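You operate a simulated robot arm through the tools that you are given. There is no shell and no other tool. Be economical: measure what you need, move in short steps, check, and stop when the job is done.

The job below is to be done with a simulated two-armed robot. You get a single attempt, and the scene is never put back.

TASK
On the top of the finishing bench, fold the flower cloth in half, so that its two long edges meet.

It is judged by the outcome, as a careful person would: the job done as asked, and still so three seconds after it is handed in. It fails if anything else is knocked over, pushed out of place, dropped, spilled or broken. Flat cloth is picked up by pressing the open fingertips on it (5 to 10 N) and closing them slowly along it; thin cloth reads only 2 to 8 mm in the jaws.

THE ROBOT
Two 7-joint arms with two-finger parallel grippers on one trunk, on a base that drives. Base frame: it is fixed to the floor where the robot stands at the start and does not move with it; the origin is under the middle of the robot, x ahead of it, y to its left, z up; the surface under the hand at the start is at about z = 90. Lengths are in cm, angles in degrees, forces in N, time in s.
The left shoulder is at the start at [8, 13.1, 94.7], the right one opposite. With the tool pointing down near the work surface each hand reaches from about 38 to 84 cm from the robot's upright axis, wherever it stands, measured 20 degrees to its own side. Places, roughly: top of the finishing bench [50, 20, 90]. Payload 1.57 kg a hand.
The tool frame of a hand sits at the grasp point between the pads (the TCP): z along the fingers, y along the line on which they close. The tips reach 3 cm beyond it. Largest opening 11 cm; finger width 2.4, thickness 1.2; the body of the gripper, 4.8 by 11.2 cm, starts 7.8 cm behind the TCP.
Orientation is told as [roll, pitch, yaw] about the base's x, y, z axes, in that order, counted from this pose: with the fingers straight down and closing along the base's y, the tool's x points along the base's -x, its y along +y and its z along -z.

THE INTERFACE
- The arms move only by the tool move_arm. It takes "left_plan", "right_plan" or both (then of equal length, played together; a hand with none holds still); each is a list of rows, each a list of 7 numbers: the shift along the tool's x, y, z in units of 50 mm (1.0 is 50 mm), then the turn, a rotation vector about the tool's x, y, z in units of 6 degrees (1.0 is 6 degrees), then the finger opening in mm, from 0 to 110. In form: [[tx, ty, tz, ax, ay, az, hand], ...]. A call has 1 to 10 rows; each row shifts and turns the commanded pose from where the row before left it, along the tool's axes as they then stand. A call with a number of a shift or a turn outside -1 to 1 is refused whole. Rows are played at 5 a second. More than 5 cm and 8.6 degrees between two rows, or a gripper value outside its range, and nothing of the call is played. A pose out of reach is approached as far as the arm can. The call stops where the force on the tool passes 40 N (or 10 N more than at its start, if that is more) or the arm is blocked; 0.2 s more then pass. The fingers move at their own pace (about 10.8 cm/s each) and stop on an object; they squeeze with about 37 N. The grip force told is the motor's: it shows also when the fingers shut on nothing. Time passes only in rows, and 0.2 s behind the last, so rows that do not move let the fingers close. The reply holds the time, the measured pose of the TCP, the force on the tool along the base axes, the opening and the grip force, in the units named above and with some noise, with the torque about the TCP (base axes, N m) and any sound that the robot's microphone picked up, and new pictures: "show" is both (left out), scene, wrist or none (wrist: the cameras of the hands that moved).
- Cameras (640 x 400 px; columns grow to the right, rows downward): "scene" is now at [-5.4, 1.88, 141.9]; the picture's right is [0.20, -0.98, 0.00], its down [-0.57, -0.12, -0.81] and it looks along [0.80, 0.16, -0.58] (base axes); focal length 289 px, centre (320, 200). "left" rides on the left gripper at [7, -1.6, -14.1] in its tool frame; the picture's right is [0.23, 0.97, 0.00], its down [-0.86, 0.20, -0.48] and it looks along [-0.47, 0.11, 0.88] (tool axes); focal length 222 px, centre (320, 200). "right" rides on the right gripper at [7, 1.6, -14.1] in its tool frame; the picture's right is [-0.23, 0.97, 0.00], its down [-0.86, -0.20, -0.48] and it looks along [-0.47, -0.11, 0.88] (tool axes); focal length 222 px, centre (320, 200). There is no depth. A picture from a camera that has moved, and an enlarged one, comes with that camera's place and axes in the base frame and with its lens.
- roll_base(legs): drives the robot by 1 to 6 legs, each [ahead, left, turn to the left] in cm, cm and degrees, along the robot's own axes; the way and the turn of a leg run together, so that a leg with both is an arc; at most 150 cm and 180 degrees a leg. The arms and the cameras ride along, it lands a little off, and it stops where it bumps. It gives what a move gives, and a new picture of the scene camera.
- pan_tilt(pan, tilt): turns the head with the scene camera to pan (to the left, within 109 degrees either way) and tilt (down, from -29 to 69), counted from straight ahead of the robot. It gives what a move gives, and a new picture of the scene camera.
- inspect(camera, box): a new picture of the part [left, top, right, bottom] of that camera's present view, enlarged. The clock stands still meanwhile.
- job_done(): hands the job in; it is judged then, once.

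Work in short steps. Places have to be worked out from the pictures, the camera data and where the tool is seen: move nearer, look again, correct. Check each grasp and each placing, and mend what went wrong. You have 120 turns and 260 pictures in all, those below and enlarged ones among them. Open the grippers and draw the arms clear of the work before you hand the job in, unless the task says otherwise; then end with one line.

The tools are called as a command line: name --argument value ..., lists and objects as JSON in quotes. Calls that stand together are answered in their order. move_arm: Moves the arms, as the interface text tells. Its arguments: {"type":"object","properties":{"left_plan":{"type":"array","items":{"type":"array","items":{"type":"number"}}},"right_plan":{"type":"array","items":{"type":"array","items":{"type":"number"}}},"show":{"type":"string","enum":["both","scene","wrist","none"]}},"required":[]} The other tools are called the same way: roll_base (legs) drives the base; pan_tilt (pan, tilt) turns the head that bears the scene camera; inspect (camera, box) takes an enlarged picture of a part of a camera's view; job_done () hands the job in.

At the start:

```text
t: 0.0
left_eef_pos: [51.75, 34.82, 110.86]
left_orientation: [0.0, 0.0, 0.1]
left_ft_force: [0.0, -0.2, 0.1]
left_ft_torque: [-0.03, 0.01, 0.0]
left_gripper_width: 11.01
left_finger_force: 0.0
right_eef_pos: [58.61, -12.23, 108.67]
right_orientation: [-0.1, 0.0, 0.0]
right_ft_force: [0.3, -1.1, 0.9]
right_ft_torque: [0.02, 0.02, -0.02]
right_gripper_width: 11.0
right_finger_force: 0.0
robot x, y, heading: [-0.01, 0.13, 0.1]
head pan, tilt: [11.6, 35.6]
```

scene: 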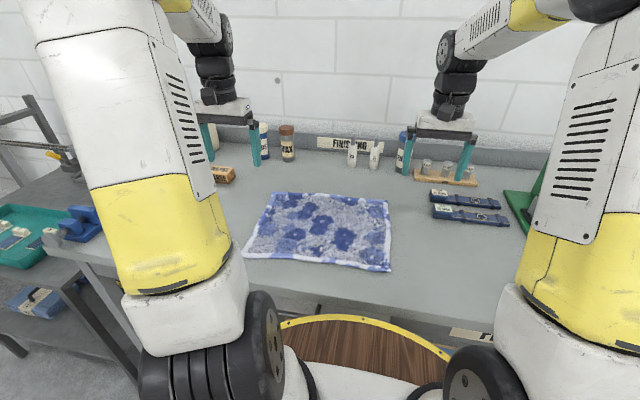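
right: 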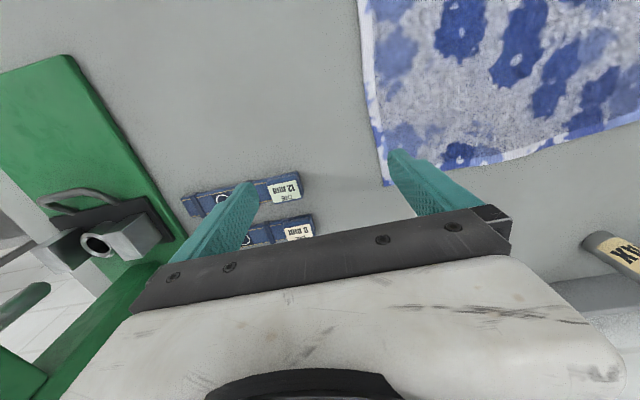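
left: 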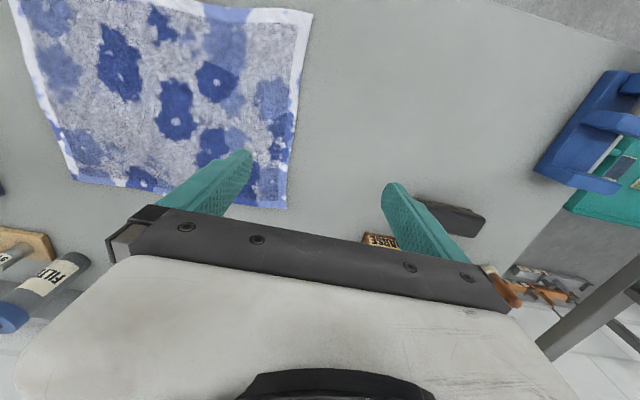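

The cloth is about 36 cm in y by 28 cm in x. Its far corners are near (66.5, 32) and (69, -4), and its near corners near (38.5, 30) and (42, -5.5). I plan to pinch both far corners and bring them to the near edge. First I back up a little for room.

roll_base --legs '[[-6, 0, 0]]'

inspect --camera "scene" --box '[220, 160, 420, 285]'

```text
t: 1.0
left_eef_pos: [45.65, 34.94, 110.98]
left_orientation: [0.0, 0.0, 0.0]
left_ft_force: [0.7, -0.3, -0.7]
left_ft_torque: [-0.02, 0.02, 0.03]
left_gripper_width: 10.99
left_finger_force: 0.1
right_eef_pos: [52.58, -12.2, 108.51]
right_orientation: [-0.1, 0.0, 0.1]
right_ft_force: [-0.3, -0.8, 0.4]
right_ft_torque: [0.0, -0.01, 0.01]
right_gripper_width: 11.04
right_finger_force: 0.1
robot x, y, heading: [-6.02, -0.45, -0.1]
head pan, tilt: [11.6, 35.6]
camera scene: at [-11.39, 1.87, 141.91], right [0.2, -0.98, 0.0], down [-0.57, -0.12, -0.81], along [0.8, 0.16, -0.58], focal length 289 px, centre (320, 200)
```

scene: 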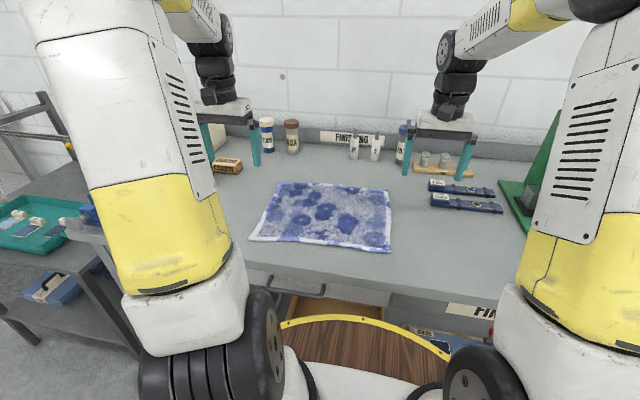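

```text
3.20 times, centred on (320, 222) of scene
camera zoom: at [-11.39, 1.87, 141.91], right [0.2, -0.98, 0.0], down [-0.57, -0.12, -0.81], along [0.8, 0.16, -0.58], focal length 924 px, centre (320, 128)
```

zoom: 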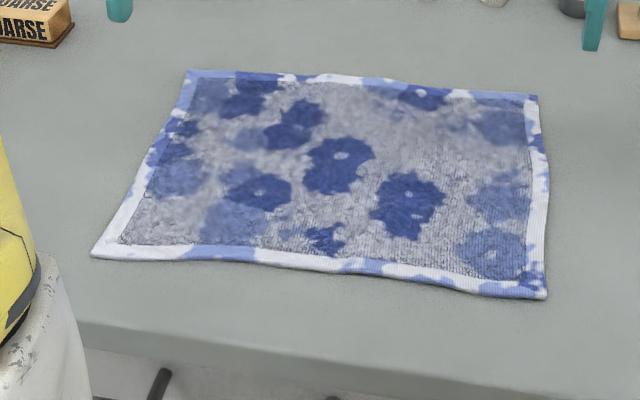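

The cloth has room around it. I bring both hands above the far corners, just inside the edge, at z = 100, with the openings reduced.

move_arm --left_plan '[[-0.68, -0.2, 0.367, 0, 0, 0, 35], [-0.68, -0.2, 0.367, 0, 0, 0, 35], [-0.68, -0.2, 0.367, 0, 0, 0, 35], [-0.68, -0.2, 0.367, 0, 0, 0, 35], [-0.68, -0.2, 0.367, 0, 0, 0, 35], [-0.68, -0.2, 0.367, 0, 0, 0, 35]]' --right_plan '[[-0.527, 0.367, 0.283, 0, 0, 0, 35], [-0.527, 0.367, 0.283, 0, 0, 0, 35], [-0.527, 0.367, 0.283, 0, 0, 0, 35], [-0.527, 0.367, 0.283, 0, 0, 0, 35], [-0.527, 0.367, 0.283, 0, 0, 0, 35], [-0.527, 0.367, 0.283, 0, 0, 0, 35]]'

```text
t: 2.4
left_eef_pos: [66.29, 28.68, 99.8]
left_orientation: [0.0, 0.0, 0.1]
left_ft_force: [0.0, -1.2, -0.2]
left_ft_torque: [-0.01, -0.07, 0.02]
left_gripper_width: 3.51
left_finger_force: 0.0
right_eef_pos: [68.21, -1.02, 100.23]
right_orientation: [0.0, 0.0, 0.0]
right_ft_force: [-0.8, -0.1, 1.1]
right_ft_torque: [0.01, -0.05, 0.0]
right_gripper_width: 3.49
right_finger_force: 0.0
robot x, y, heading: [-6.17, 0.09, 0.1]
head pan, tilt: [11.6, 35.6]
camera scene: at [-11.47, 1.86, 141.9], right [0.2, -0.98, 0.0], down [-0.57, -0.12, -0.81], along [0.8, 0.16, -0.58], focal length 289 px, centre (320, 200)
camera right: at [61.33, 0.45, 114.47], right [0.23, 0.97, 0.0], down [0.85, -0.2, 0.48], along [0.47, -0.11, -0.88], focal length 222 px, centre (320, 200)
camera left: at [59.29, 27.0, 113.82], right [-0.23, 0.97, 0.0], down [0.85, 0.2, 0.48], along [0.47, 0.11, -0.88], focal length 222 px, centre (320, 200)
```

scene: 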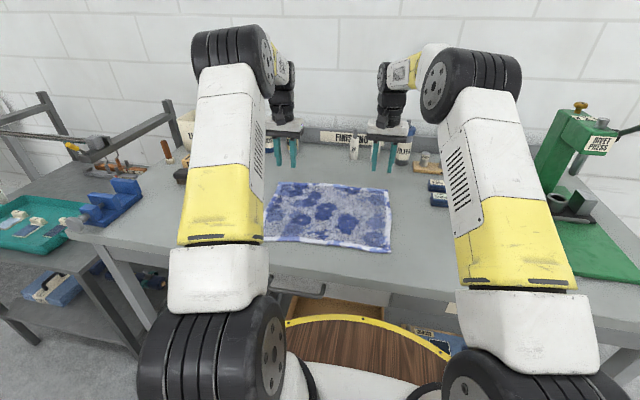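
right: 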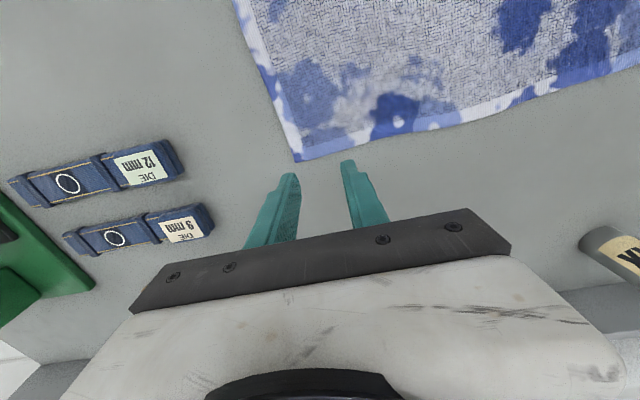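
left: 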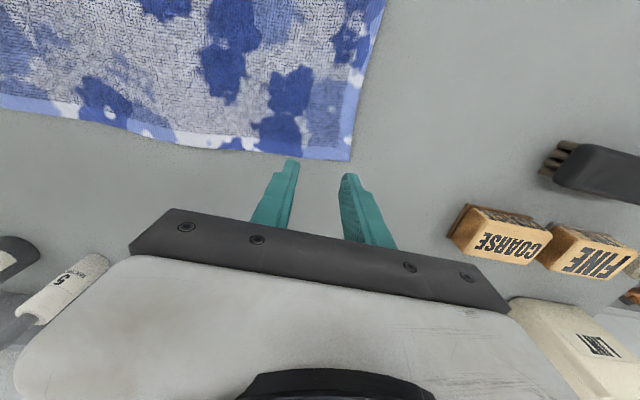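

The corners measure (66.3, 32.0) on the left and (68.8, -4.1) on the right. I make small corrections and lower the hands to just above the cloth.

move_arm --left_plan '[[0.04, 0.03, 0.6, 0, 0, 0, 35], [0.04, 0.03, 0.56, 0, 0, 0, 35], [0, 0, 0, 0, 0, 0, 35]]' --right_plan '[[0.04, 0.0, 0.6, 0, 0, 0, 35], [0.04, 0.0, 0.65, 0, 0, 0, 35], [0, 0, 0, 0, 0, 0, 35]]' --show "wrist"

```text
t: 3.2
left_eef_pos: [66.1, 28.92, 94.0]
left_orientation: [0.0, 0.0, 0.0]
left_ft_force: [-0.2, 0.3, 0.1]
left_ft_torque: [0.0, 0.01, 0.01]
left_gripper_width: 3.5
left_finger_force: 0.0
right_eef_pos: [68.23, -1.2, 93.6]
right_orientation: [0.0, -0.1, 0.0]
right_ft_force: [-0.3, 0.3, -0.1]
right_ft_torque: [0.01, -0.04, 0.03]
right_gripper_width: 3.5
right_finger_force: 0.1
robot x, y, heading: [-5.7, 0.16, -0.0]
head pan, tilt: [11.6, 35.6]
camera right: at [61.3, 0.33, 107.94], right [0.23, 0.97, 0.0], down [0.86, -0.2, 0.48], along [0.47, -0.11, -0.88], focal length 222 px, centre (320, 200)
camera left: at [59.1, 27.34, 108.09], right [-0.23, 0.97, 0.0], down [0.85, 0.2, 0.48], along [0.47, 0.11, -0.88], focal length 222 px, centre (320, 200)
```

right: 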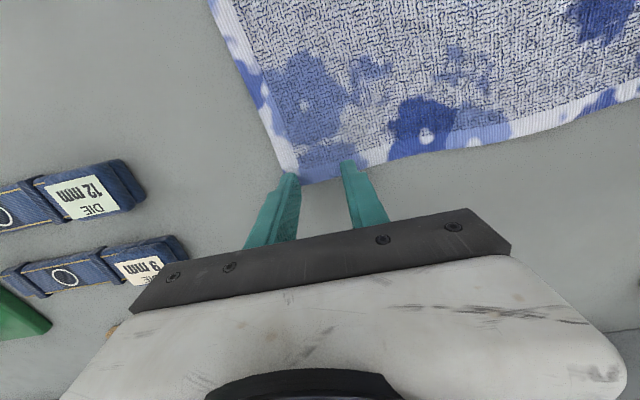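
left: 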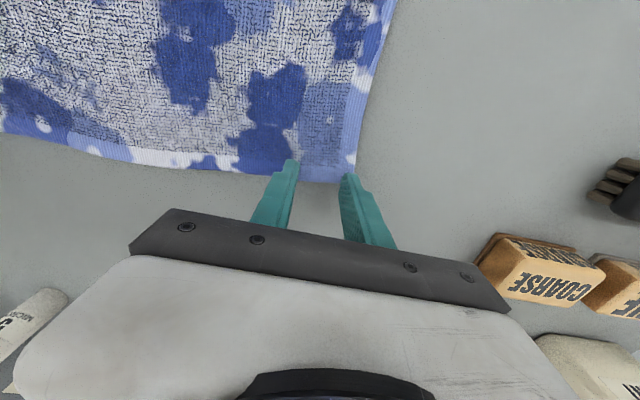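

The right hand's outer finger is nearly off the cloth corner. I shift both hands slightly inward and towards the robot, then descend gently until they touch.

move_arm --left_plan '[[0.06, -0.12, 0, 0, 0, 0, 32], [0, 0, 0.1, 0, 0, 0, 32], [0, 0, 0.04, 0, 0, 0, 32], [0, 0, 0, 0, 0, 0, 32]]' --right_plan '[[0.1, 0.2, 0, 0, 0, 0, 32], [0, 0, 0.06, 0, 0, 0, 32], [0, 0, 0.0, 0, 0, 0, 32], [0, 0, 0, 0, 0, 0, 32]]' --show "wrist"

```text
t: 4.2
left_eef_pos: [65.59, 28.62, 93.39]
left_orientation: [0.1, 0.0, -0.1]
left_ft_force: [0.9, -1.5, 2.2]
left_ft_torque: [-0.08, -0.02, 0.01]
left_gripper_width: 3.17
left_finger_force: 0.0
right_eef_pos: [67.6, -0.22, 93.35]
right_orientation: [-0.1, 0.0, 0.2]
right_ft_force: [-0.5, 0.1, 2.8]
right_ft_torque: [0.03, 0.03, 0.02]
right_gripper_width: 3.21
right_finger_force: 0.0
robot x, y, heading: [-6.1, -0.38, -0.1]
head pan, tilt: [11.6, 35.6]
camera right: at [60.66, 1.33, 107.74], right [0.23, 0.97, 0.0], down [0.86, -0.2, 0.48], along [0.47, -0.11, -0.88], focal length 222 px, centre (320, 200)
camera left: at [58.57, 26.92, 107.49], right [-0.23, 0.97, 0.0], down [0.85, 0.2, 0.48], along [0.47, 0.11, -0.88], focal length 222 px, centre (320, 200)
```

right: 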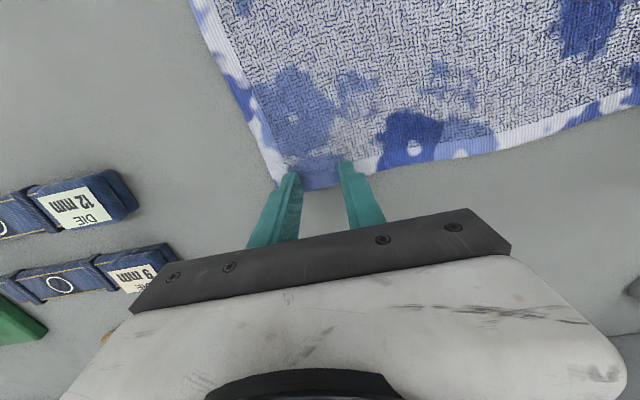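
left: 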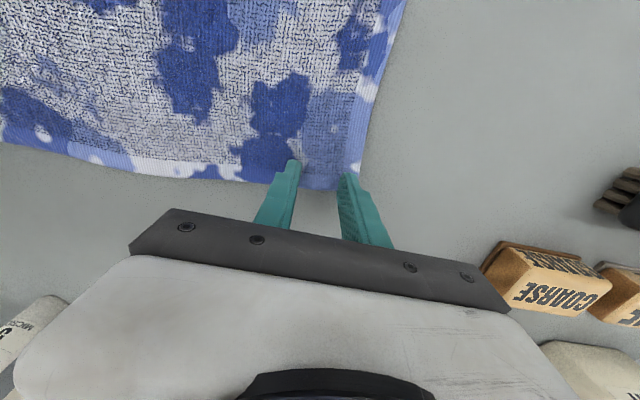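

Both hands touch with 2–3 N, so I press a little more.

move_arm --left_plan '[[0, 0, 0.03, 0, 0, 0, 32], [0, 0, 0, 0, 0, 0, 32]]' --right_plan '[[0, 0, 0.03, 0, 0, 0, 32], [0, 0, 0, 0, 0, 0, 32]]' --show "none"

```text
t: 4.8
left_eef_pos: [65.51, 28.49, 93.4]
left_orientation: [-0.1, -0.1, 0.1]
left_ft_force: [2.0, 1.3, 7.6]
left_ft_torque: [0.02, -0.04, -0.01]
left_gripper_width: 3.21
left_finger_force: 0.0
right_eef_pos: [67.51, -0.28, 93.26]
right_orientation: [0.0, -0.2, 0.1]
right_ft_force: [1.5, 0.9, 4.4]
right_ft_torque: [0.01, -0.02, -0.02]
right_gripper_width: 3.2
right_finger_force: 0.1
robot x, y, heading: [-6.17, -0.01, 0.2]
head pan, tilt: [11.6, 35.6]
```

The left hand reads 7.6 N and the right 4.4 N. I press the right one slightly more, then close both slowly.

move_arm --left_plan '[[0, 0, 0, 0, 0, 0, 32], [0, 0, 0, 0, 0, 0, 28], [0, 0, 0, 0, 0, 0, 24], [0, 0, 0, 0, 0, 0, 20], [0, 0, 0, 0, 0, 0, 16], [0, 0, 0, 0, 0, 0, 12], [0, 0, 0, 0, 0, 0, 8], [0, 0, 0, 0, 0, 0, 4], [0, 0, 0, 0, 0, 0, 0], [0, 0, 0, 0, 0, 0, 0]]' --right_plan '[[0, 0, 0.016, 0, 0, 0, 32], [0, 0, 0, 0, 0, 0, 28], [0, 0, 0, 0, 0, 0, 24], [0, 0, 0, 0, 0, 0, 20], [0, 0, 0, 0, 0, 0, 16], [0, 0, 0, 0, 0, 0, 12], [0, 0, 0, 0, 0, 0, 8], [0, 0, 0, 0, 0, 0, 4], [0, 0, 0, 0, 0, 0, 0], [0, 0, 0, 0, 0, 0, 0]]' --show "wrist"

```text
t: 7.0
left_eef_pos: [65.6, 28.36, 93.31]
left_orientation: [-0.1, 0.1, 0.0]
left_ft_force: [1.0, -14.2, 8.6]
left_ft_torque: [-0.5, 0.0, 0.06]
left_gripper_width: 0.44
left_finger_force: 25.0
right_eef_pos: [67.47, -0.09, 93.29]
right_orientation: [0.1, 0.1, 0.1]
right_ft_force: [-1.0, 15.0, 10.7]
right_ft_torque: [0.43, 0.06, -0.03]
right_gripper_width: 0.42
right_finger_force: 24.8
robot x, y, heading: [-6.12, -0.13, -0.2]
head pan, tilt: [11.6, 35.6]
camera right: at [60.54, 1.43, 107.61], right [0.23, 0.97, 0.0], down [0.86, -0.2, 0.48], along [0.47, -0.11, -0.88], focal length 222 px, centre (320, 200)
camera left: at [58.56, 26.74, 107.41], right [-0.23, 0.97, 0.0], down [0.85, 0.2, 0.48], along [0.47, 0.11, -0.88], focal length 222 px, centre (320, 200)
```

right: 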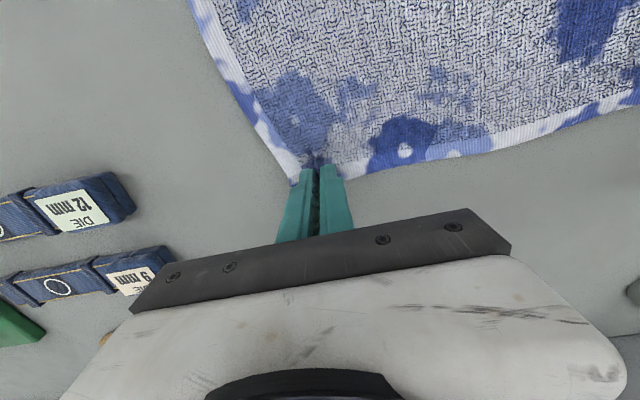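
left: 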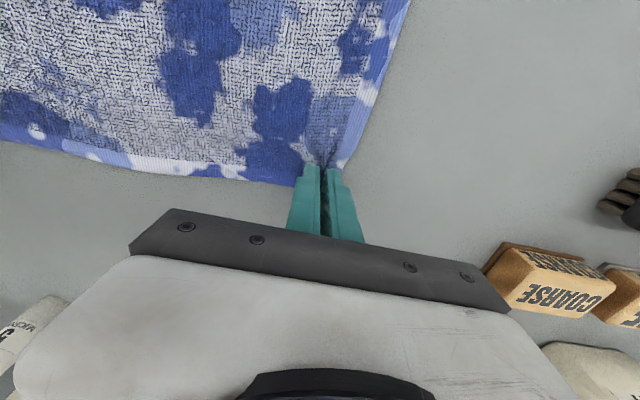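

Both jaws read about 4 mm, so the cloth is held, but it is taut between the hands. I ease the hands together by 0.5 cm each and lift 5 cm.

move_arm --left_plan '[[0, -0.1, -0.3, 0, 0, 0, 0], [0.1, 0, -0.35, 0, 0, 0, 0], [0.1, 0, -0.35, 0, 0, 0, 0]]' --right_plan '[[0, 0.1, -0.3, 0, 0, 0, 0], [0.1, 0, -0.35, 0, 0, 0, 0], [0.1, 0, -0.35, 0, 0, 0, 0]]'

```text
t: 7.8
left_eef_pos: [64.42, 28.06, 98.31]
left_orientation: [0.0, 0.0, 0.1]
left_ft_force: [0.8, -4.1, 0.1]
left_ft_torque: [-0.11, 0.02, 0.03]
left_gripper_width: 0.41
left_finger_force: 24.2
right_eef_pos: [66.5, 0.39, 98.43]
right_orientation: [-0.2, 0.1, 0.0]
right_ft_force: [-0.3, 3.4, -0.9]
right_ft_torque: [0.11, 0.04, 0.01]
right_gripper_width: 0.39
right_finger_force: 24.7
robot x, y, heading: [-5.88, 0.17, -0.3]
head pan, tilt: [11.6, 35.6]
camera scene: at [-11.36, 1.88, 141.91], right [0.2, -0.98, 0.0], down [-0.57, -0.12, -0.81], along [0.8, 0.16, -0.58], focal length 289 px, centre (320, 200)
camera right: at [59.57, 2.04, 112.69], right [0.23, 0.97, 0.0], down [0.86, -0.2, 0.48], along [0.46, -0.11, -0.88], focal length 222 px, centre (320, 200)
camera left: at [57.56, 26.44, 112.35], right [-0.23, 0.97, 0.0], down [0.86, 0.2, 0.48], along [0.47, 0.11, -0.88], focal length 222 px, centre (320, 200)
```

scene: 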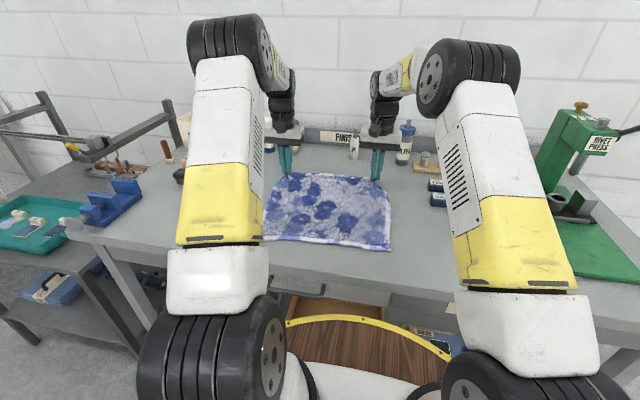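
right: 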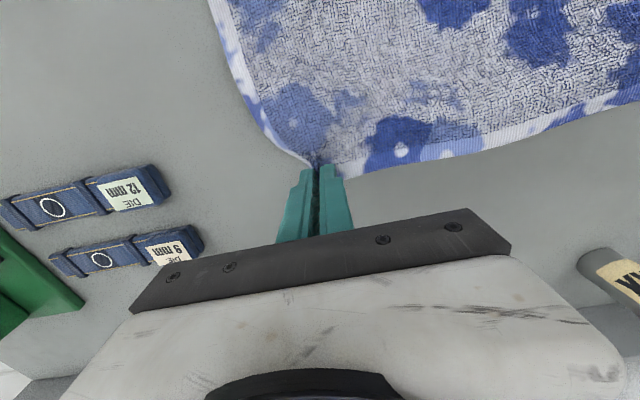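
left: 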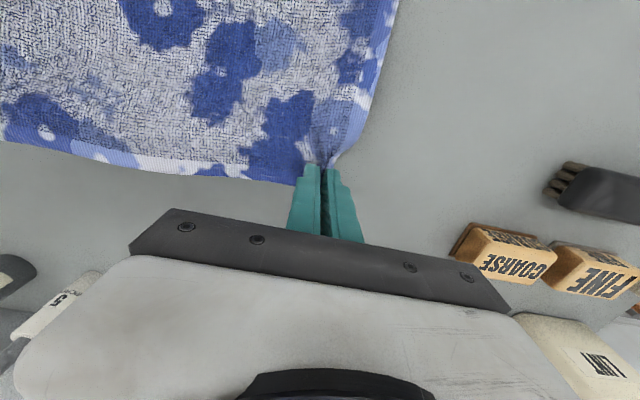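

The cloth is held and lifted cleanly at both corners. I arc the hands up and over towards the robot, to a point just past the fold line.

move_arm --left_plan '[[0.3, -0.04, -0.37, 0, 0, 0, 0], [0.3, -0.04, -0.37, 0, 0, 0, 0], [0.4, -0.02, -0.25, 0, 0, 0, 0], [0.4, -0.02, -0.25, 0, 0, 0, 0], [0.4, -0.02, -0.1, 0, 0, 0, 0], [0.4, -0.02, -0.1, 0, 0, 0, 0], [0.35, -0.02, 0.03, 0, 0, 0, 0], [0.35, -0.02, 0.03, 0, 0, 0, 0], [0, 0, 0, 0, 0, 0, 0]]' --right_plan '[[0.3, 0.0, -0.37, 0, 0, 0, 0], [0.3, 0.0, -0.37, 0, 0, 0, 0], [0.4, -0.02, -0.25, 0, 0, 0, 0], [0.4, -0.02, -0.25, 0, 0, 0, 0], [0.4, -0.02, -0.1, 0, 0, 0, 0], [0.4, -0.02, -0.1, 0, 0, 0, 0], [0.35, -0.02, 0.03, 0, 0, 0, 0], [0.35, -0.02, 0.03, 0, 0, 0, 0], [0, 0, 0, 0, 0, 0, 0]]'

```text
t: 9.8
left_eef_pos: [50.03, 26.95, 105.31]
left_orientation: [0.0, 0.0, 0.0]
left_ft_force: [0.0, -0.1, -0.4]
left_ft_torque: [0.01, -0.01, 0.05]
left_gripper_width: 0.39
left_finger_force: 25.1
right_eef_pos: [52.0, -0.15, 105.31]
right_orientation: [0.0, 0.0, 0.0]
right_ft_force: [0.4, 0.2, 0.5]
right_ft_torque: [0.01, -0.03, 0.02]
right_gripper_width: 0.36
right_finger_force: 24.7
robot x, y, heading: [-5.93, 0.18, -0.1]
head pan, tilt: [11.6, 35.6]
camera scene: at [-11.4, 1.87, 141.9], right [0.2, -0.98, 0.0], down [-0.57, -0.12, -0.81], along [0.8, 0.16, -0.58], focal length 289 px, centre (320, 200)
camera right: at [45.14, 1.37, 119.5], right [0.23, 0.97, 0.0], down [0.86, -0.2, 0.48], along [0.47, -0.11, -0.88], focal length 222 px, centre (320, 200)
camera left: at [43.07, 25.21, 119.33], right [-0.23, 0.97, 0.0], down [0.86, 0.2, 0.48], along [0.47, 0.11, -0.88], focal length 222 px, centre (320, 200)
```

scene: 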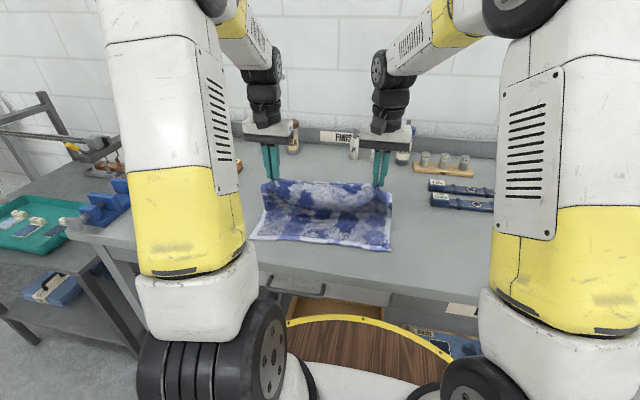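
right: 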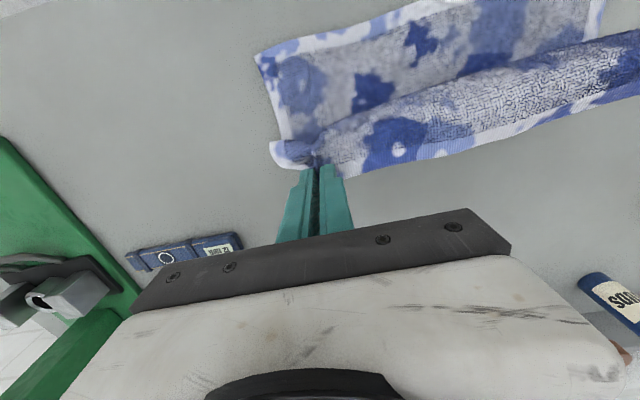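
left: 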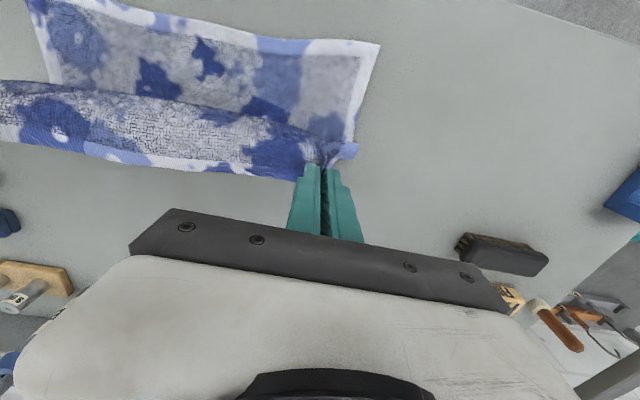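

The pinched edge strip still points away from the robot, so the cloth curls under it. Tilting the hands so the fingers point forward should turn the edge upright, and I try that in place.

move_arm --left_plan '[[0, 0, 0, 0, -1, 0, 0], [0, 0, 0, 0, -1, 0, 0], [0, 0, 0, 0, -1, 0, 0], [0, 0, 0, 0, -1, 0, 0], [0, 0, 0, 0, -1, 0, 0], [0, 0, 0, 0, 0, 0, 0]]' --right_plan '[[0, 0, 0, 0, -1, 0, 0], [0, 0, 0, 0, -1, 0, 0], [0, 0, 0, 0, -1, 0, 0], [0, 0, 0, 0, -1, 0, 0], [0, 0, 0, 0, -1, 0, 0], [0, 0, 0, 0, 0, 0, 0]]'

```text
t: 11.2
left_eef_pos: [50.02, 26.93, 105.16]
left_orientation: [0.0, -30.1, -0.1]
left_ft_force: [0.1, -1.3, -1.0]
left_ft_torque: [-0.02, 0.03, 0.0]
left_gripper_width: 0.4
left_finger_force: 24.9
right_eef_pos: [52.06, -0.16, 105.19]
right_orientation: [0.1, -30.1, 0.0]
right_ft_force: [-0.3, 1.2, -0.3]
right_ft_torque: [0.01, 0.0, -0.01]
right_gripper_width: 0.33
right_finger_force: 24.6
robot x, y, heading: [-5.66, 0.07, 0.1]
head pan, tilt: [11.6, 35.6]
camera scene: at [-11.41, 1.87, 141.9], right [0.2, -0.98, 0.0], down [-0.57, -0.12, -0.81], along [0.8, 0.16, -0.58], focal length 289 px, centre (320, 200)
camera right: at [38.94, 1.32, 114.12], right [0.2, 0.97, 0.11], down [0.5, -0.2, 0.84], along [0.84, -0.11, -0.53], focal length 222 px, centre (320, 200)
camera left: at [36.87, 25.3, 113.85], right [-0.2, 0.97, -0.11], down [0.5, 0.2, 0.84], along [0.84, 0.11, -0.53], focal length 222 px, centre (320, 200)
```

scene: 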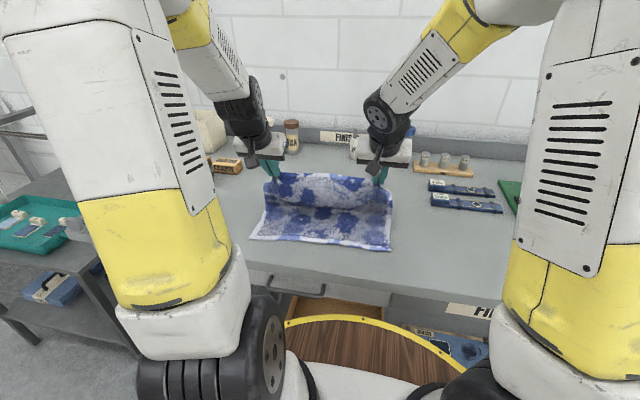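
right: 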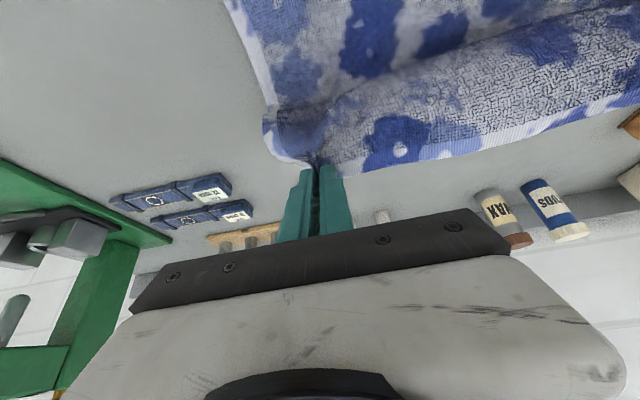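
left: 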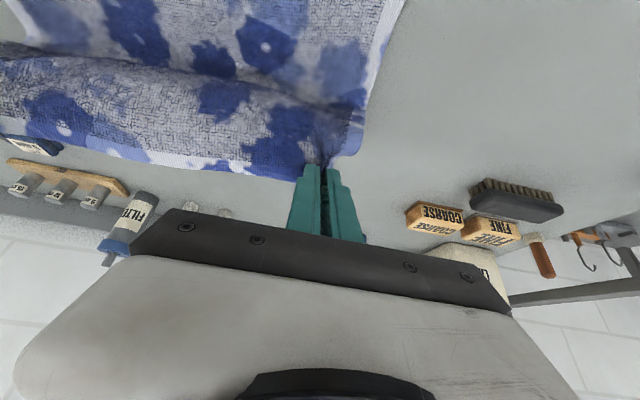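

The tilt works and both grips hold. I tilt 30° more so the edge strip stands more upright.

move_arm --left_plan '[[0, 0, 0, 0, -1, 0, 0], [0, 0, 0, 0, -1, 0, 0], [0, 0, 0, 0, -1, 0, 0], [0, 0, 0, 0, -1, 0, 0], [0, 0, 0, 0, -1, 0, 0], [0, 0, 0, 0, 0, 0, 0]]' --right_plan '[[0, 0, 0, 0, -1, 0, 0], [0, 0, 0, 0, -1, 0, 0], [0, 0, 0, 0, -1, 0, 0], [0, 0, 0, 0, -1, 0, 0], [0, 0, 0, 0, -1, 0, 0], [0, 0, 0, 0, 0, 0, 0]]'

```text
t: 12.6
left_eef_pos: [49.83, 26.86, 104.05]
left_orientation: [-0.1, -55.9, -0.2]
left_ft_force: [0.1, -2.3, 0.3]
left_ft_torque: [-0.05, -0.03, -0.11]
left_gripper_width: 0.37
left_finger_force: 24.6
left hand out of reach, approached as far as the arm can: row 3
right_eef_pos: [51.99, -0.49, 105.25]
right_orientation: [0.1, -60.2, 0.0]
right_ft_force: [-0.1, 2.0, -0.4]
right_ft_torque: [0.03, -0.01, 0.04]
right_gripper_width: 0.33
right_finger_force: 25.0
right hand out of reach, approached as far as the arm can: row 3
robot x, y, heading: [-6.0, 0.03, 0.1]
head pan, tilt: [11.6, 35.6]
camera scene: at [-11.42, 1.88, 141.9], right [0.2, -0.98, 0.0], down [-0.57, -0.12, -0.81], along [0.8, 0.16, -0.58], focal length 289 px, centre (320, 200)
camera right: at [36.3, 1.02, 106.37], right [0.11, 0.97, 0.2], down [0.01, -0.2, 0.98], along [0.99, -0.11, -0.03], focal length 222 px, centre (320, 200)
camera left: at [34.2, 25.35, 106.23], right [-0.12, 0.97, -0.19], down [0.08, 0.2, 0.98], along [0.99, 0.1, -0.11], focal length 222 px, centre (320, 200)
```

scene: 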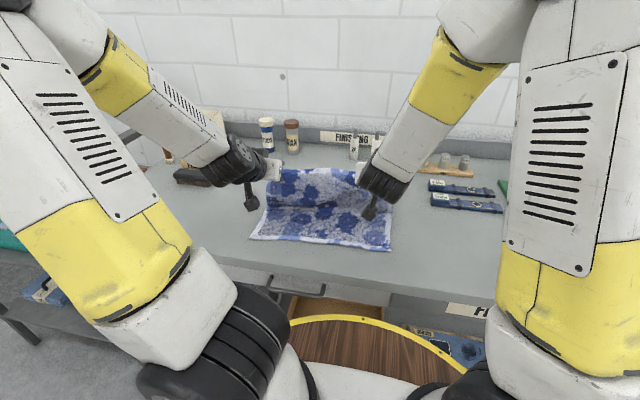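
right: 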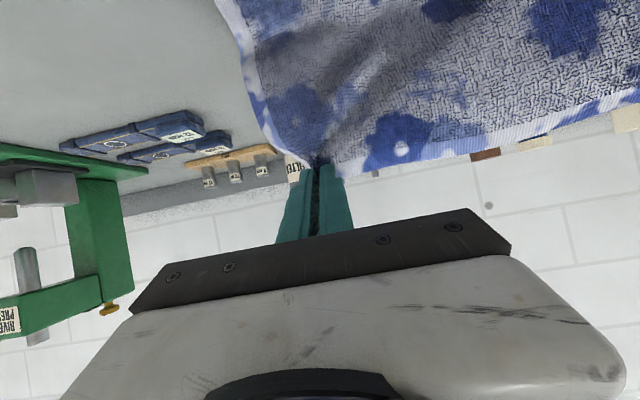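
left: 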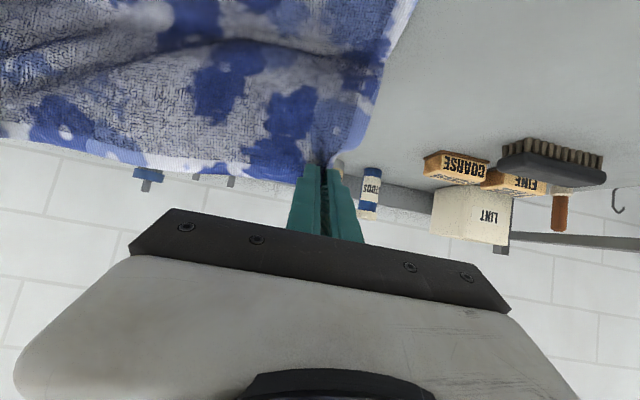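

The left arm is near its limit at this tilt, so backing the base off gives the arms more room. The hands ride along in the fold direction, so I back up 5 cm.

roll_base --legs '[[-5, 0, 0]]'

```text
t: 13.5
left_eef_pos: [44.87, 26.92, 104.12]
left_orientation: [0.0, -55.8, -0.4]
left_ft_force: [0.3, -2.0, -0.4]
left_ft_torque: [-0.07, -0.02, -0.13]
left_gripper_width: 0.39
left_finger_force: 24.4
right_eef_pos: [46.9, -0.62, 105.23]
right_orientation: [0.0, -60.0, 0.1]
right_ft_force: [0.1, 2.3, 1.1]
right_ft_torque: [0.02, 0.04, 0.04]
right_gripper_width: 0.37
right_finger_force: 24.7
robot x, y, heading: [-10.98, 0.14, 0.2]
head pan, tilt: [11.6, 35.6]
camera scene: at [-16.47, 1.88, 141.9], right [0.2, -0.98, 0.0], down [-0.57, -0.12, -0.81], along [0.8, 0.16, -0.58], focal length 289 px, centre (320, 200)
```

scene: 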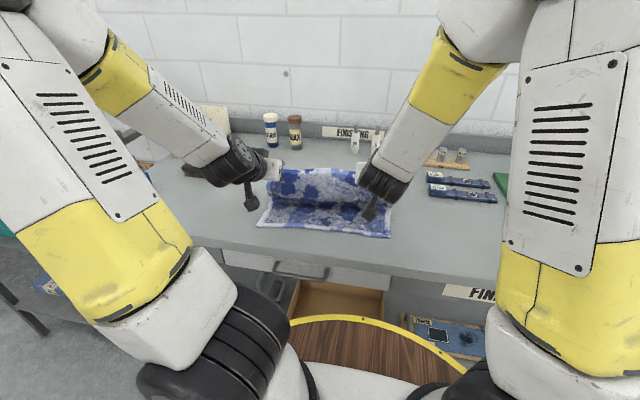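

I extend both arms 5 cm forward and 6 cm down with the tilt held, leaving the cloth slack.

move_arm --left_plan '[[0.12, 0, 0.33, 0, 0, 0, 0], [0.135, 0, 0.367, 0, 0, 0, 0], [0.135, 0, 0.367, 0, 0, 0, 0], [0.135, 0, 0.367, 0, 0, 0, 0], [0, 0, 0, 0, 0, 0, 0]]' --right_plan '[[0.135, 0.0, 0.367, 0, 0, 0, 0], [0.135, 0, 0.367, 0, 0, 0, 0], [0.135, 0, 0.367, 0, 0, 0, 0], [0.135, 0, 0.367, 0, 0, 0, 0], [0, 0, 0, 0, 0, 0, 0]]'

```text
t: 14.7
left_eef_pos: [49.2, 26.71, 97.9]
left_orientation: [0.0, -56.0, -0.3]
left_ft_force: [0.5, -3.2, 0.9]
left_ft_torque: [-0.06, -0.02, -0.08]
left_gripper_width: 0.39
left_finger_force: 24.5
right_eef_pos: [51.85, -0.74, 99.35]
right_orientation: [0.0, -60.0, -0.1]
right_ft_force: [0.1, 4.0, -0.3]
right_ft_torque: [0.02, 0.03, 0.06]
right_gripper_width: 0.36
right_finger_force: 24.3
robot x, y, heading: [-11.01, 0.25, 0.3]
head pan, tilt: [11.6, 35.6]
camera scene: at [-16.48, 1.88, 141.9], right [0.2, -0.98, 0.0], down [-0.57, -0.12, -0.81], along [0.8, 0.16, -0.58], focal length 289 px, centre (320, 200)
camera right: at [36.33, 0.9, 100.5], right [0.11, 0.97, 0.2], down [0.01, -0.2, 0.98], along [0.99, -0.11, -0.04], focal length 222 px, centre (320, 200)
camera left: at [33.75, 25.23, 99.95], right [-0.12, 0.97, -0.19], down [0.08, 0.2, 0.98], along [0.99, 0.1, -0.11], focal length 222 px, centre (320, 200)
```

scene: 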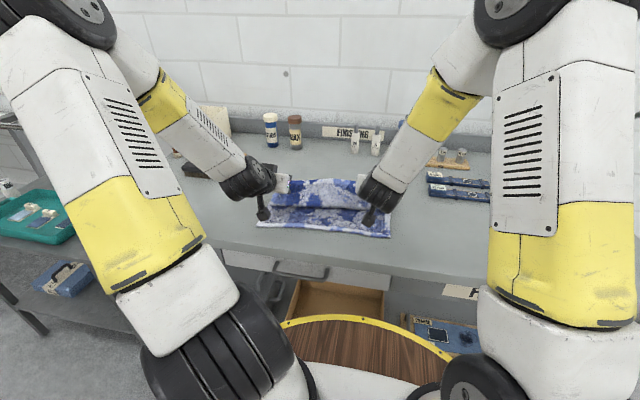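
right: 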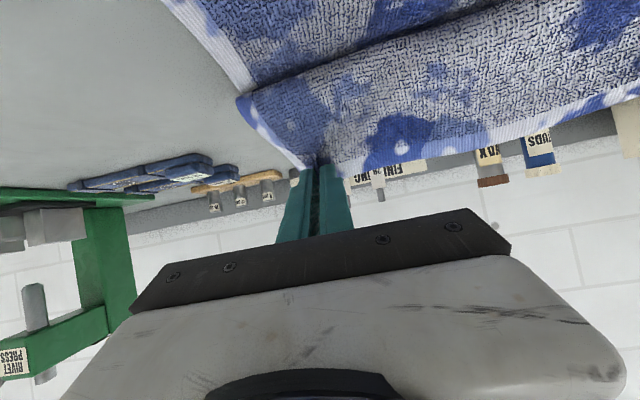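
left: 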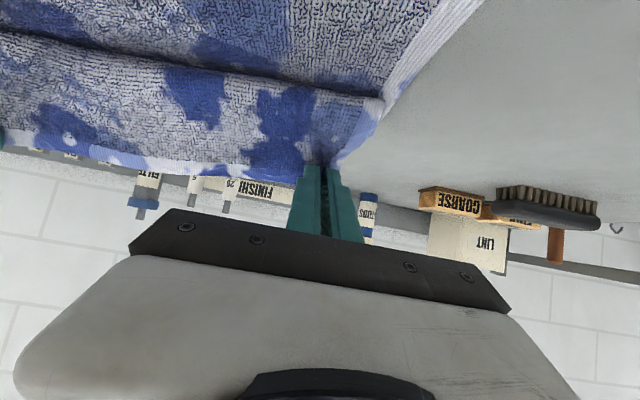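

The hands are 27.5 cm apart and the cloth is slack below them. I back up 9 cm to carry the edge over to the near edge.

roll_base --legs '[[-9, 0, 0]]'

inspect --camera "right" --box '[0, 0, 640, 400]'

inspect --camera "scene" --box '[220, 150, 420, 275]'

```text
t: 15.8
left_eef_pos: [40.2, 26.89, 97.81]
left_orientation: [0.1, -55.9, -0.3]
left_ft_force: [-0.2, -2.7, 0.3]
left_ft_torque: [-0.06, 0.01, -0.11]
left_gripper_width: 0.36
left_finger_force: 24.9
right_eef_pos: [42.94, -0.64, 99.35]
right_orientation: [0.0, -59.9, -0.1]
right_ft_force: [0.3, 2.8, 0.0]
right_ft_torque: [0.02, 0.0, 0.04]
right_gripper_width: 0.37
right_finger_force: 24.4
robot x, y, heading: [-20.0, -0.11, 0.2]
head pan, tilt: [11.6, 35.6]
camera scene: at [-25.47, 1.88, 141.9], right [0.2, -0.98, 0.0], down [-0.57, -0.12, -0.81], along [0.8, 0.16, -0.58], focal length 289 px, centre (320, 200)
```

scene: 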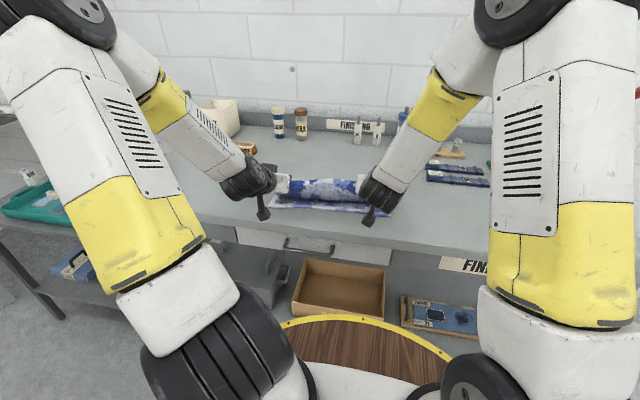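

```text
1.00 times, centred on (320, 200) of right (not enlarged: the box is as wide or as high as the picture)
camera zoom: at [27.33, 0.95, 100.51], right [0.11, 0.97, 0.2], down [0.01, -0.2, 0.98], along [0.99, -0.11, -0.04], focal length 222 px, centre (320, 200)
```

zoom: 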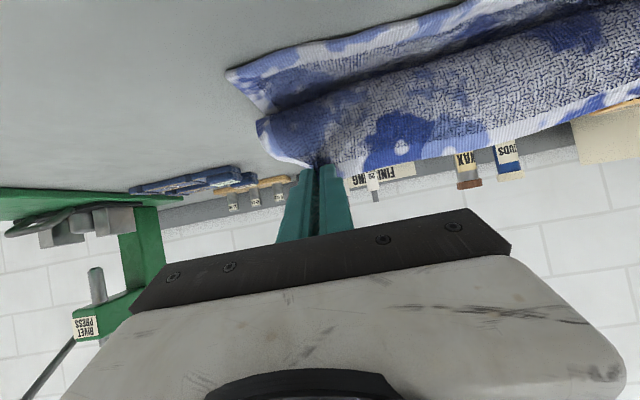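

```text
3.20 times, centred on (320, 212) of scene
camera zoom: at [-25.47, 1.88, 141.9], right [0.2, -0.98, 0.0], down [-0.57, -0.12, -0.81], along [0.8, 0.16, -0.58], focal length 924 px, centre (320, 160)
```

zoom: 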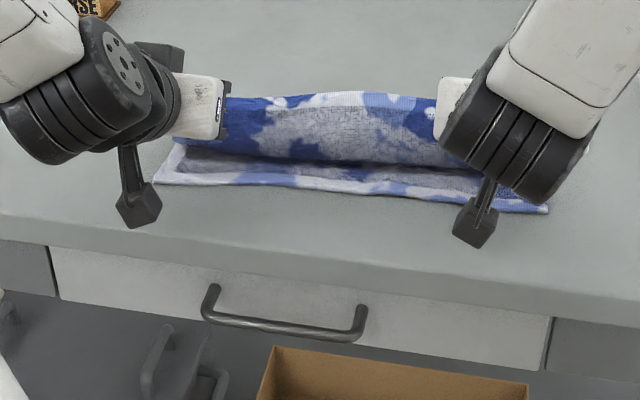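

The near edge has not moved and the hands are above it. I lower both to just above the near half, with the pinch about 2 cm inside the near edge.

move_arm --left_plan '[[0.2, 0, 0.075, 0, 0, 0, 0], [0.2, 0, 0.075, 0, 0, 0, 0], [0.2, 0, 0.075, 0, 0, 0, 0], [0.16, 0, 0.06, 0, 0, 0, 0], [0, 0, 0, 0, 0, 0, 0]]' --right_plan '[[0.26, 0, 0.107, 0, 0, 0, 0], [0.26, 0, 0.107, 0, 0, 0, 0], [0.26, 0, 0.107, 0, 0, 0, 0], [0.23, 0, 0.09, 0, 0, 0, 0], [0, 0, 0, 0, 0, 0, 0]]'

```text
t: 17.0
left_eef_pos: [39.41, 26.83, 93.99]
left_orientation: [0.0, -55.9, -0.3]
left_ft_force: [1.1, -3.6, 1.8]
left_ft_torque: [-0.07, -0.08, -0.14]
left_gripper_width: 0.39
left_finger_force: 24.8
right_eef_pos: [42.23, -0.57, 94.1]
right_orientation: [-0.1, -60.0, 0.0]
right_ft_force: [-0.4, 2.0, 1.1]
right_ft_torque: [0.04, -0.03, 0.03]
right_gripper_width: 0.36
right_finger_force: 24.7
robot x, y, heading: [-20.13, 0.12, 0.2]
head pan, tilt: [11.6, 35.6]
camera scene: at [-25.48, 1.88, 141.9], right [0.2, -0.98, 0.0], down [-0.57, -0.12, -0.81], along [0.8, 0.16, -0.58], focal length 289 px, centre (320, 200)
camera right: at [26.57, 0.95, 95.11], right [0.11, 0.97, 0.2], down [0.01, -0.2, 0.98], along [0.99, -0.11, -0.03], focal length 222 px, centre (320, 200)
camera left: at [23.67, 25.28, 96.03], right [-0.12, 0.97, -0.19], down [0.08, 0.2, 0.98], along [0.99, 0.1, -0.11], focal length 222 px, centre (320, 200)
```

scene: 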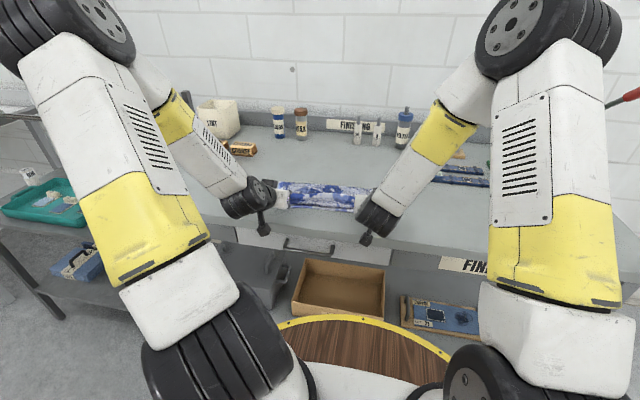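
right: 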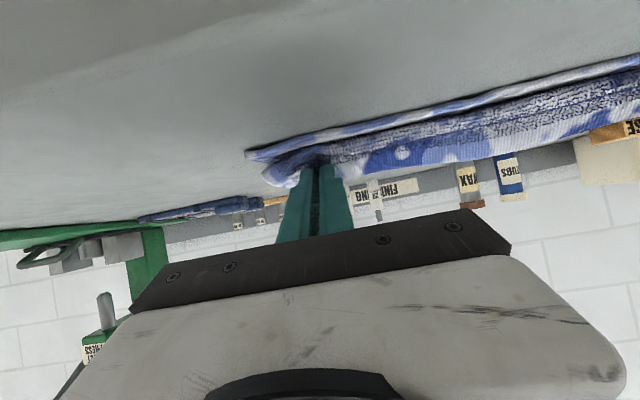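
left: 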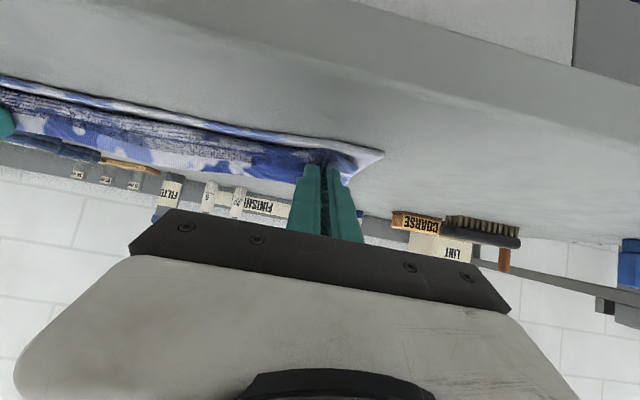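

inspect --camera "scene" --box '[240, 160, 400, 260]'

```text
4.00 times, centred on (320, 210) of scene
camera zoom: at [-25.48, 1.88, 141.9], right [0.2, -0.98, 0.0], down [-0.57, -0.12, -0.81], along [0.8, 0.16, -0.58], focal length 1155 px, centre (320, 160)
```

zoom: 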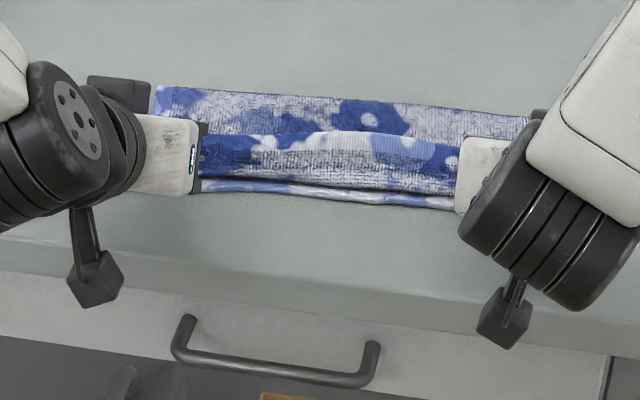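

The edge strip is upright but leans away from the robot. It should flop towards the robot on release, so I want more tilt, and that needs more arm extension. I move the arms forward and up, then back the base off by the same amount.

move_arm --left_plan '[[-0.39, -0.02, 0.22, 0, 0, 0, 0], [-0.39, -0.02, 0.22, 0, 0, 0, 0], [-0.39, 0, 0.22, 0, 0, 0, 0], [-0.39, 0, 0.22, 0, 0, 0, 0], [0, 0, 0, 0, 0, 0, 0]]' --right_plan '[[-0.373, 0, 0.246, 0, 0, 0, 0], [-0.373, 0, 0.246, 0, 0, 0, 0], [-0.373, 0, 0.246, 0, 0, 0, 0], [-0.373, 0, 0.246, 0, 0, 0, 0], [0, 0, 0, 0, 0, 0, 0]]' --show "none"

roll_base --legs '[[-6, 0, 0]]'

```text
t: 18.2
left_eef_pos: [47.55, 26.58, 98.15]
left_orientation: [0.0, -55.9, -0.3]
left_ft_force: [0.6, -2.0, 0.3]
left_ft_torque: [-0.05, 0.0, -0.1]
left_gripper_width: 0.4
left_finger_force: 24.3
right_eef_pos: [50.25, -0.73, 97.86]
right_orientation: [0.0, -60.0, 0.1]
right_ft_force: [-1.0, 1.6, -0.1]
right_ft_torque: [0.01, 0.03, 0.05]
right_gripper_width: 0.39
right_finger_force: 24.7
robot x, y, heading: [-20.13, -0.25, 0.2]
head pan, tilt: [11.6, 35.6]
```

```text
t: 19.2
left_eef_pos: [41.5, 26.61, 98.1]
left_orientation: [-0.1, -56.0, -0.4]
left_ft_force: [0.4, -2.6, -0.5]
left_ft_torque: [-0.04, -0.02, -0.11]
left_gripper_width: 0.38
left_finger_force: 24.2
right_eef_pos: [44.45, -0.74, 97.93]
right_orientation: [0.1, -60.1, 0.0]
right_ft_force: [-0.4, 2.1, -0.4]
right_ft_torque: [0.01, 0.02, 0.03]
right_gripper_width: 0.39
right_finger_force: 24.6
robot x, y, heading: [-25.71, 0.12, -0.2]
head pan, tilt: [11.6, 35.6]
camera scene: at [-31.37, 1.88, 141.9], right [0.2, -0.98, 0.0], down [-0.57, -0.12, -0.81], along [0.8, 0.16, -0.58], focal length 289 px, centre (320, 200)
```

scene: 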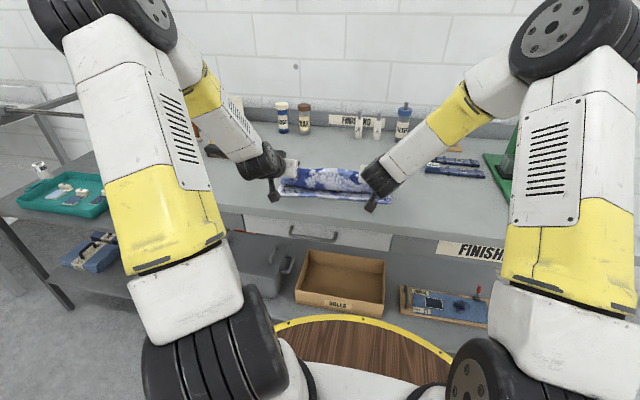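

The hands are now about 68 cm from the robot's axis. I tilt further, to about 85°.

move_arm --left_plan '[[0, 0, 0, 0, -1, 0, 0], [0, 0, 0, 0, -1, 0, 0], [0, 0, 0, 0, -1, 0, 0], [0, 0, 0, 0, -1, 0, 0], [0, 0, 0, 0, -1, 0, 0], [0, 0, 0, 0, 0, 0, 0]]' --right_plan '[[0, 0, 0, 0, -1, 0, 0], [0, 0, 0, 0, -1, 0, 0], [0, 0, 0, 0, -1, 0, 0], [0, 0, 0, 0, -1, 0, 0], [0, 0, 0, 0, -0.3, 0, 0], [0, 0, 0, 0, 0, 0, 0]]'

```text
t: 20.6
left_eef_pos: [41.47, 26.63, 98.1]
left_orientation: [0.1, -86.0, -0.3]
left_ft_force: [-0.6, -2.6, -0.5]
left_ft_torque: [-0.01, 0.03, -0.11]
left_gripper_width: 0.37
left_finger_force: 24.0
right_eef_pos: [44.43, -0.73, 98.02]
right_orientation: [0.5, -85.8, -0.3]
right_ft_force: [-0.1, 1.9, 0.4]
right_ft_torque: [0.01, 0.02, 0.06]
right_gripper_width: 0.38
right_finger_force: 24.5
robot x, y, heading: [-25.81, 0.09, 0.4]
head pan, tilt: [11.6, 35.6]
camera scene: at [-31.38, 1.88, 141.9], right [0.2, -0.98, 0.0], down [-0.57, -0.12, -0.81], along [0.8, 0.16, -0.58], focal length 289 px, centre (320, 200)
camera right: at [29.81, 0.78, 92.18], right [0.02, 0.97, 0.23], down [-0.42, -0.2, 0.89], along [0.91, -0.11, 0.4], focal length 222 px, centre (320, 200)
camera left: at [26.9, 25.08, 92.16], right [-0.01, 0.97, -0.23], down [-0.42, 0.2, 0.89], along [0.91, 0.1, 0.4], focal length 222 px, centre (320, 200)
```

scene: 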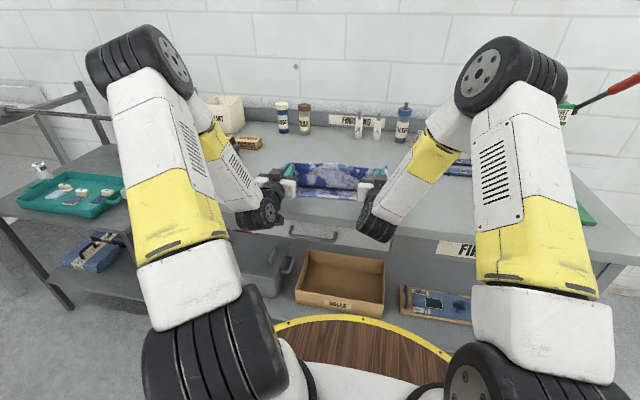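
right: 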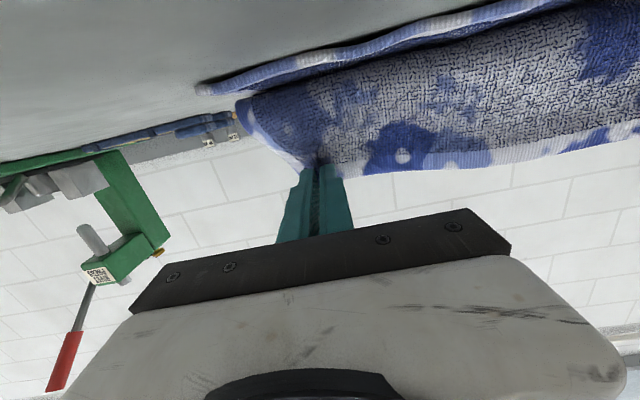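
left: 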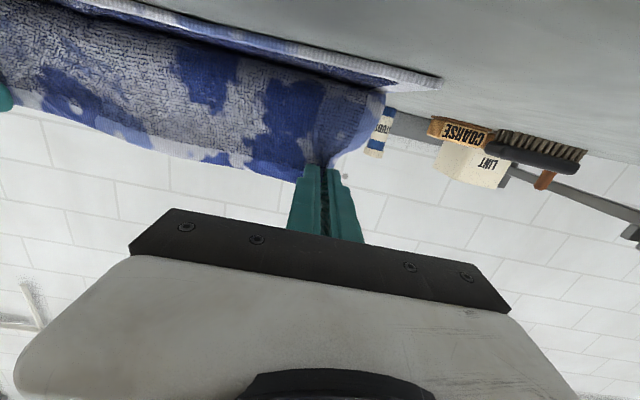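

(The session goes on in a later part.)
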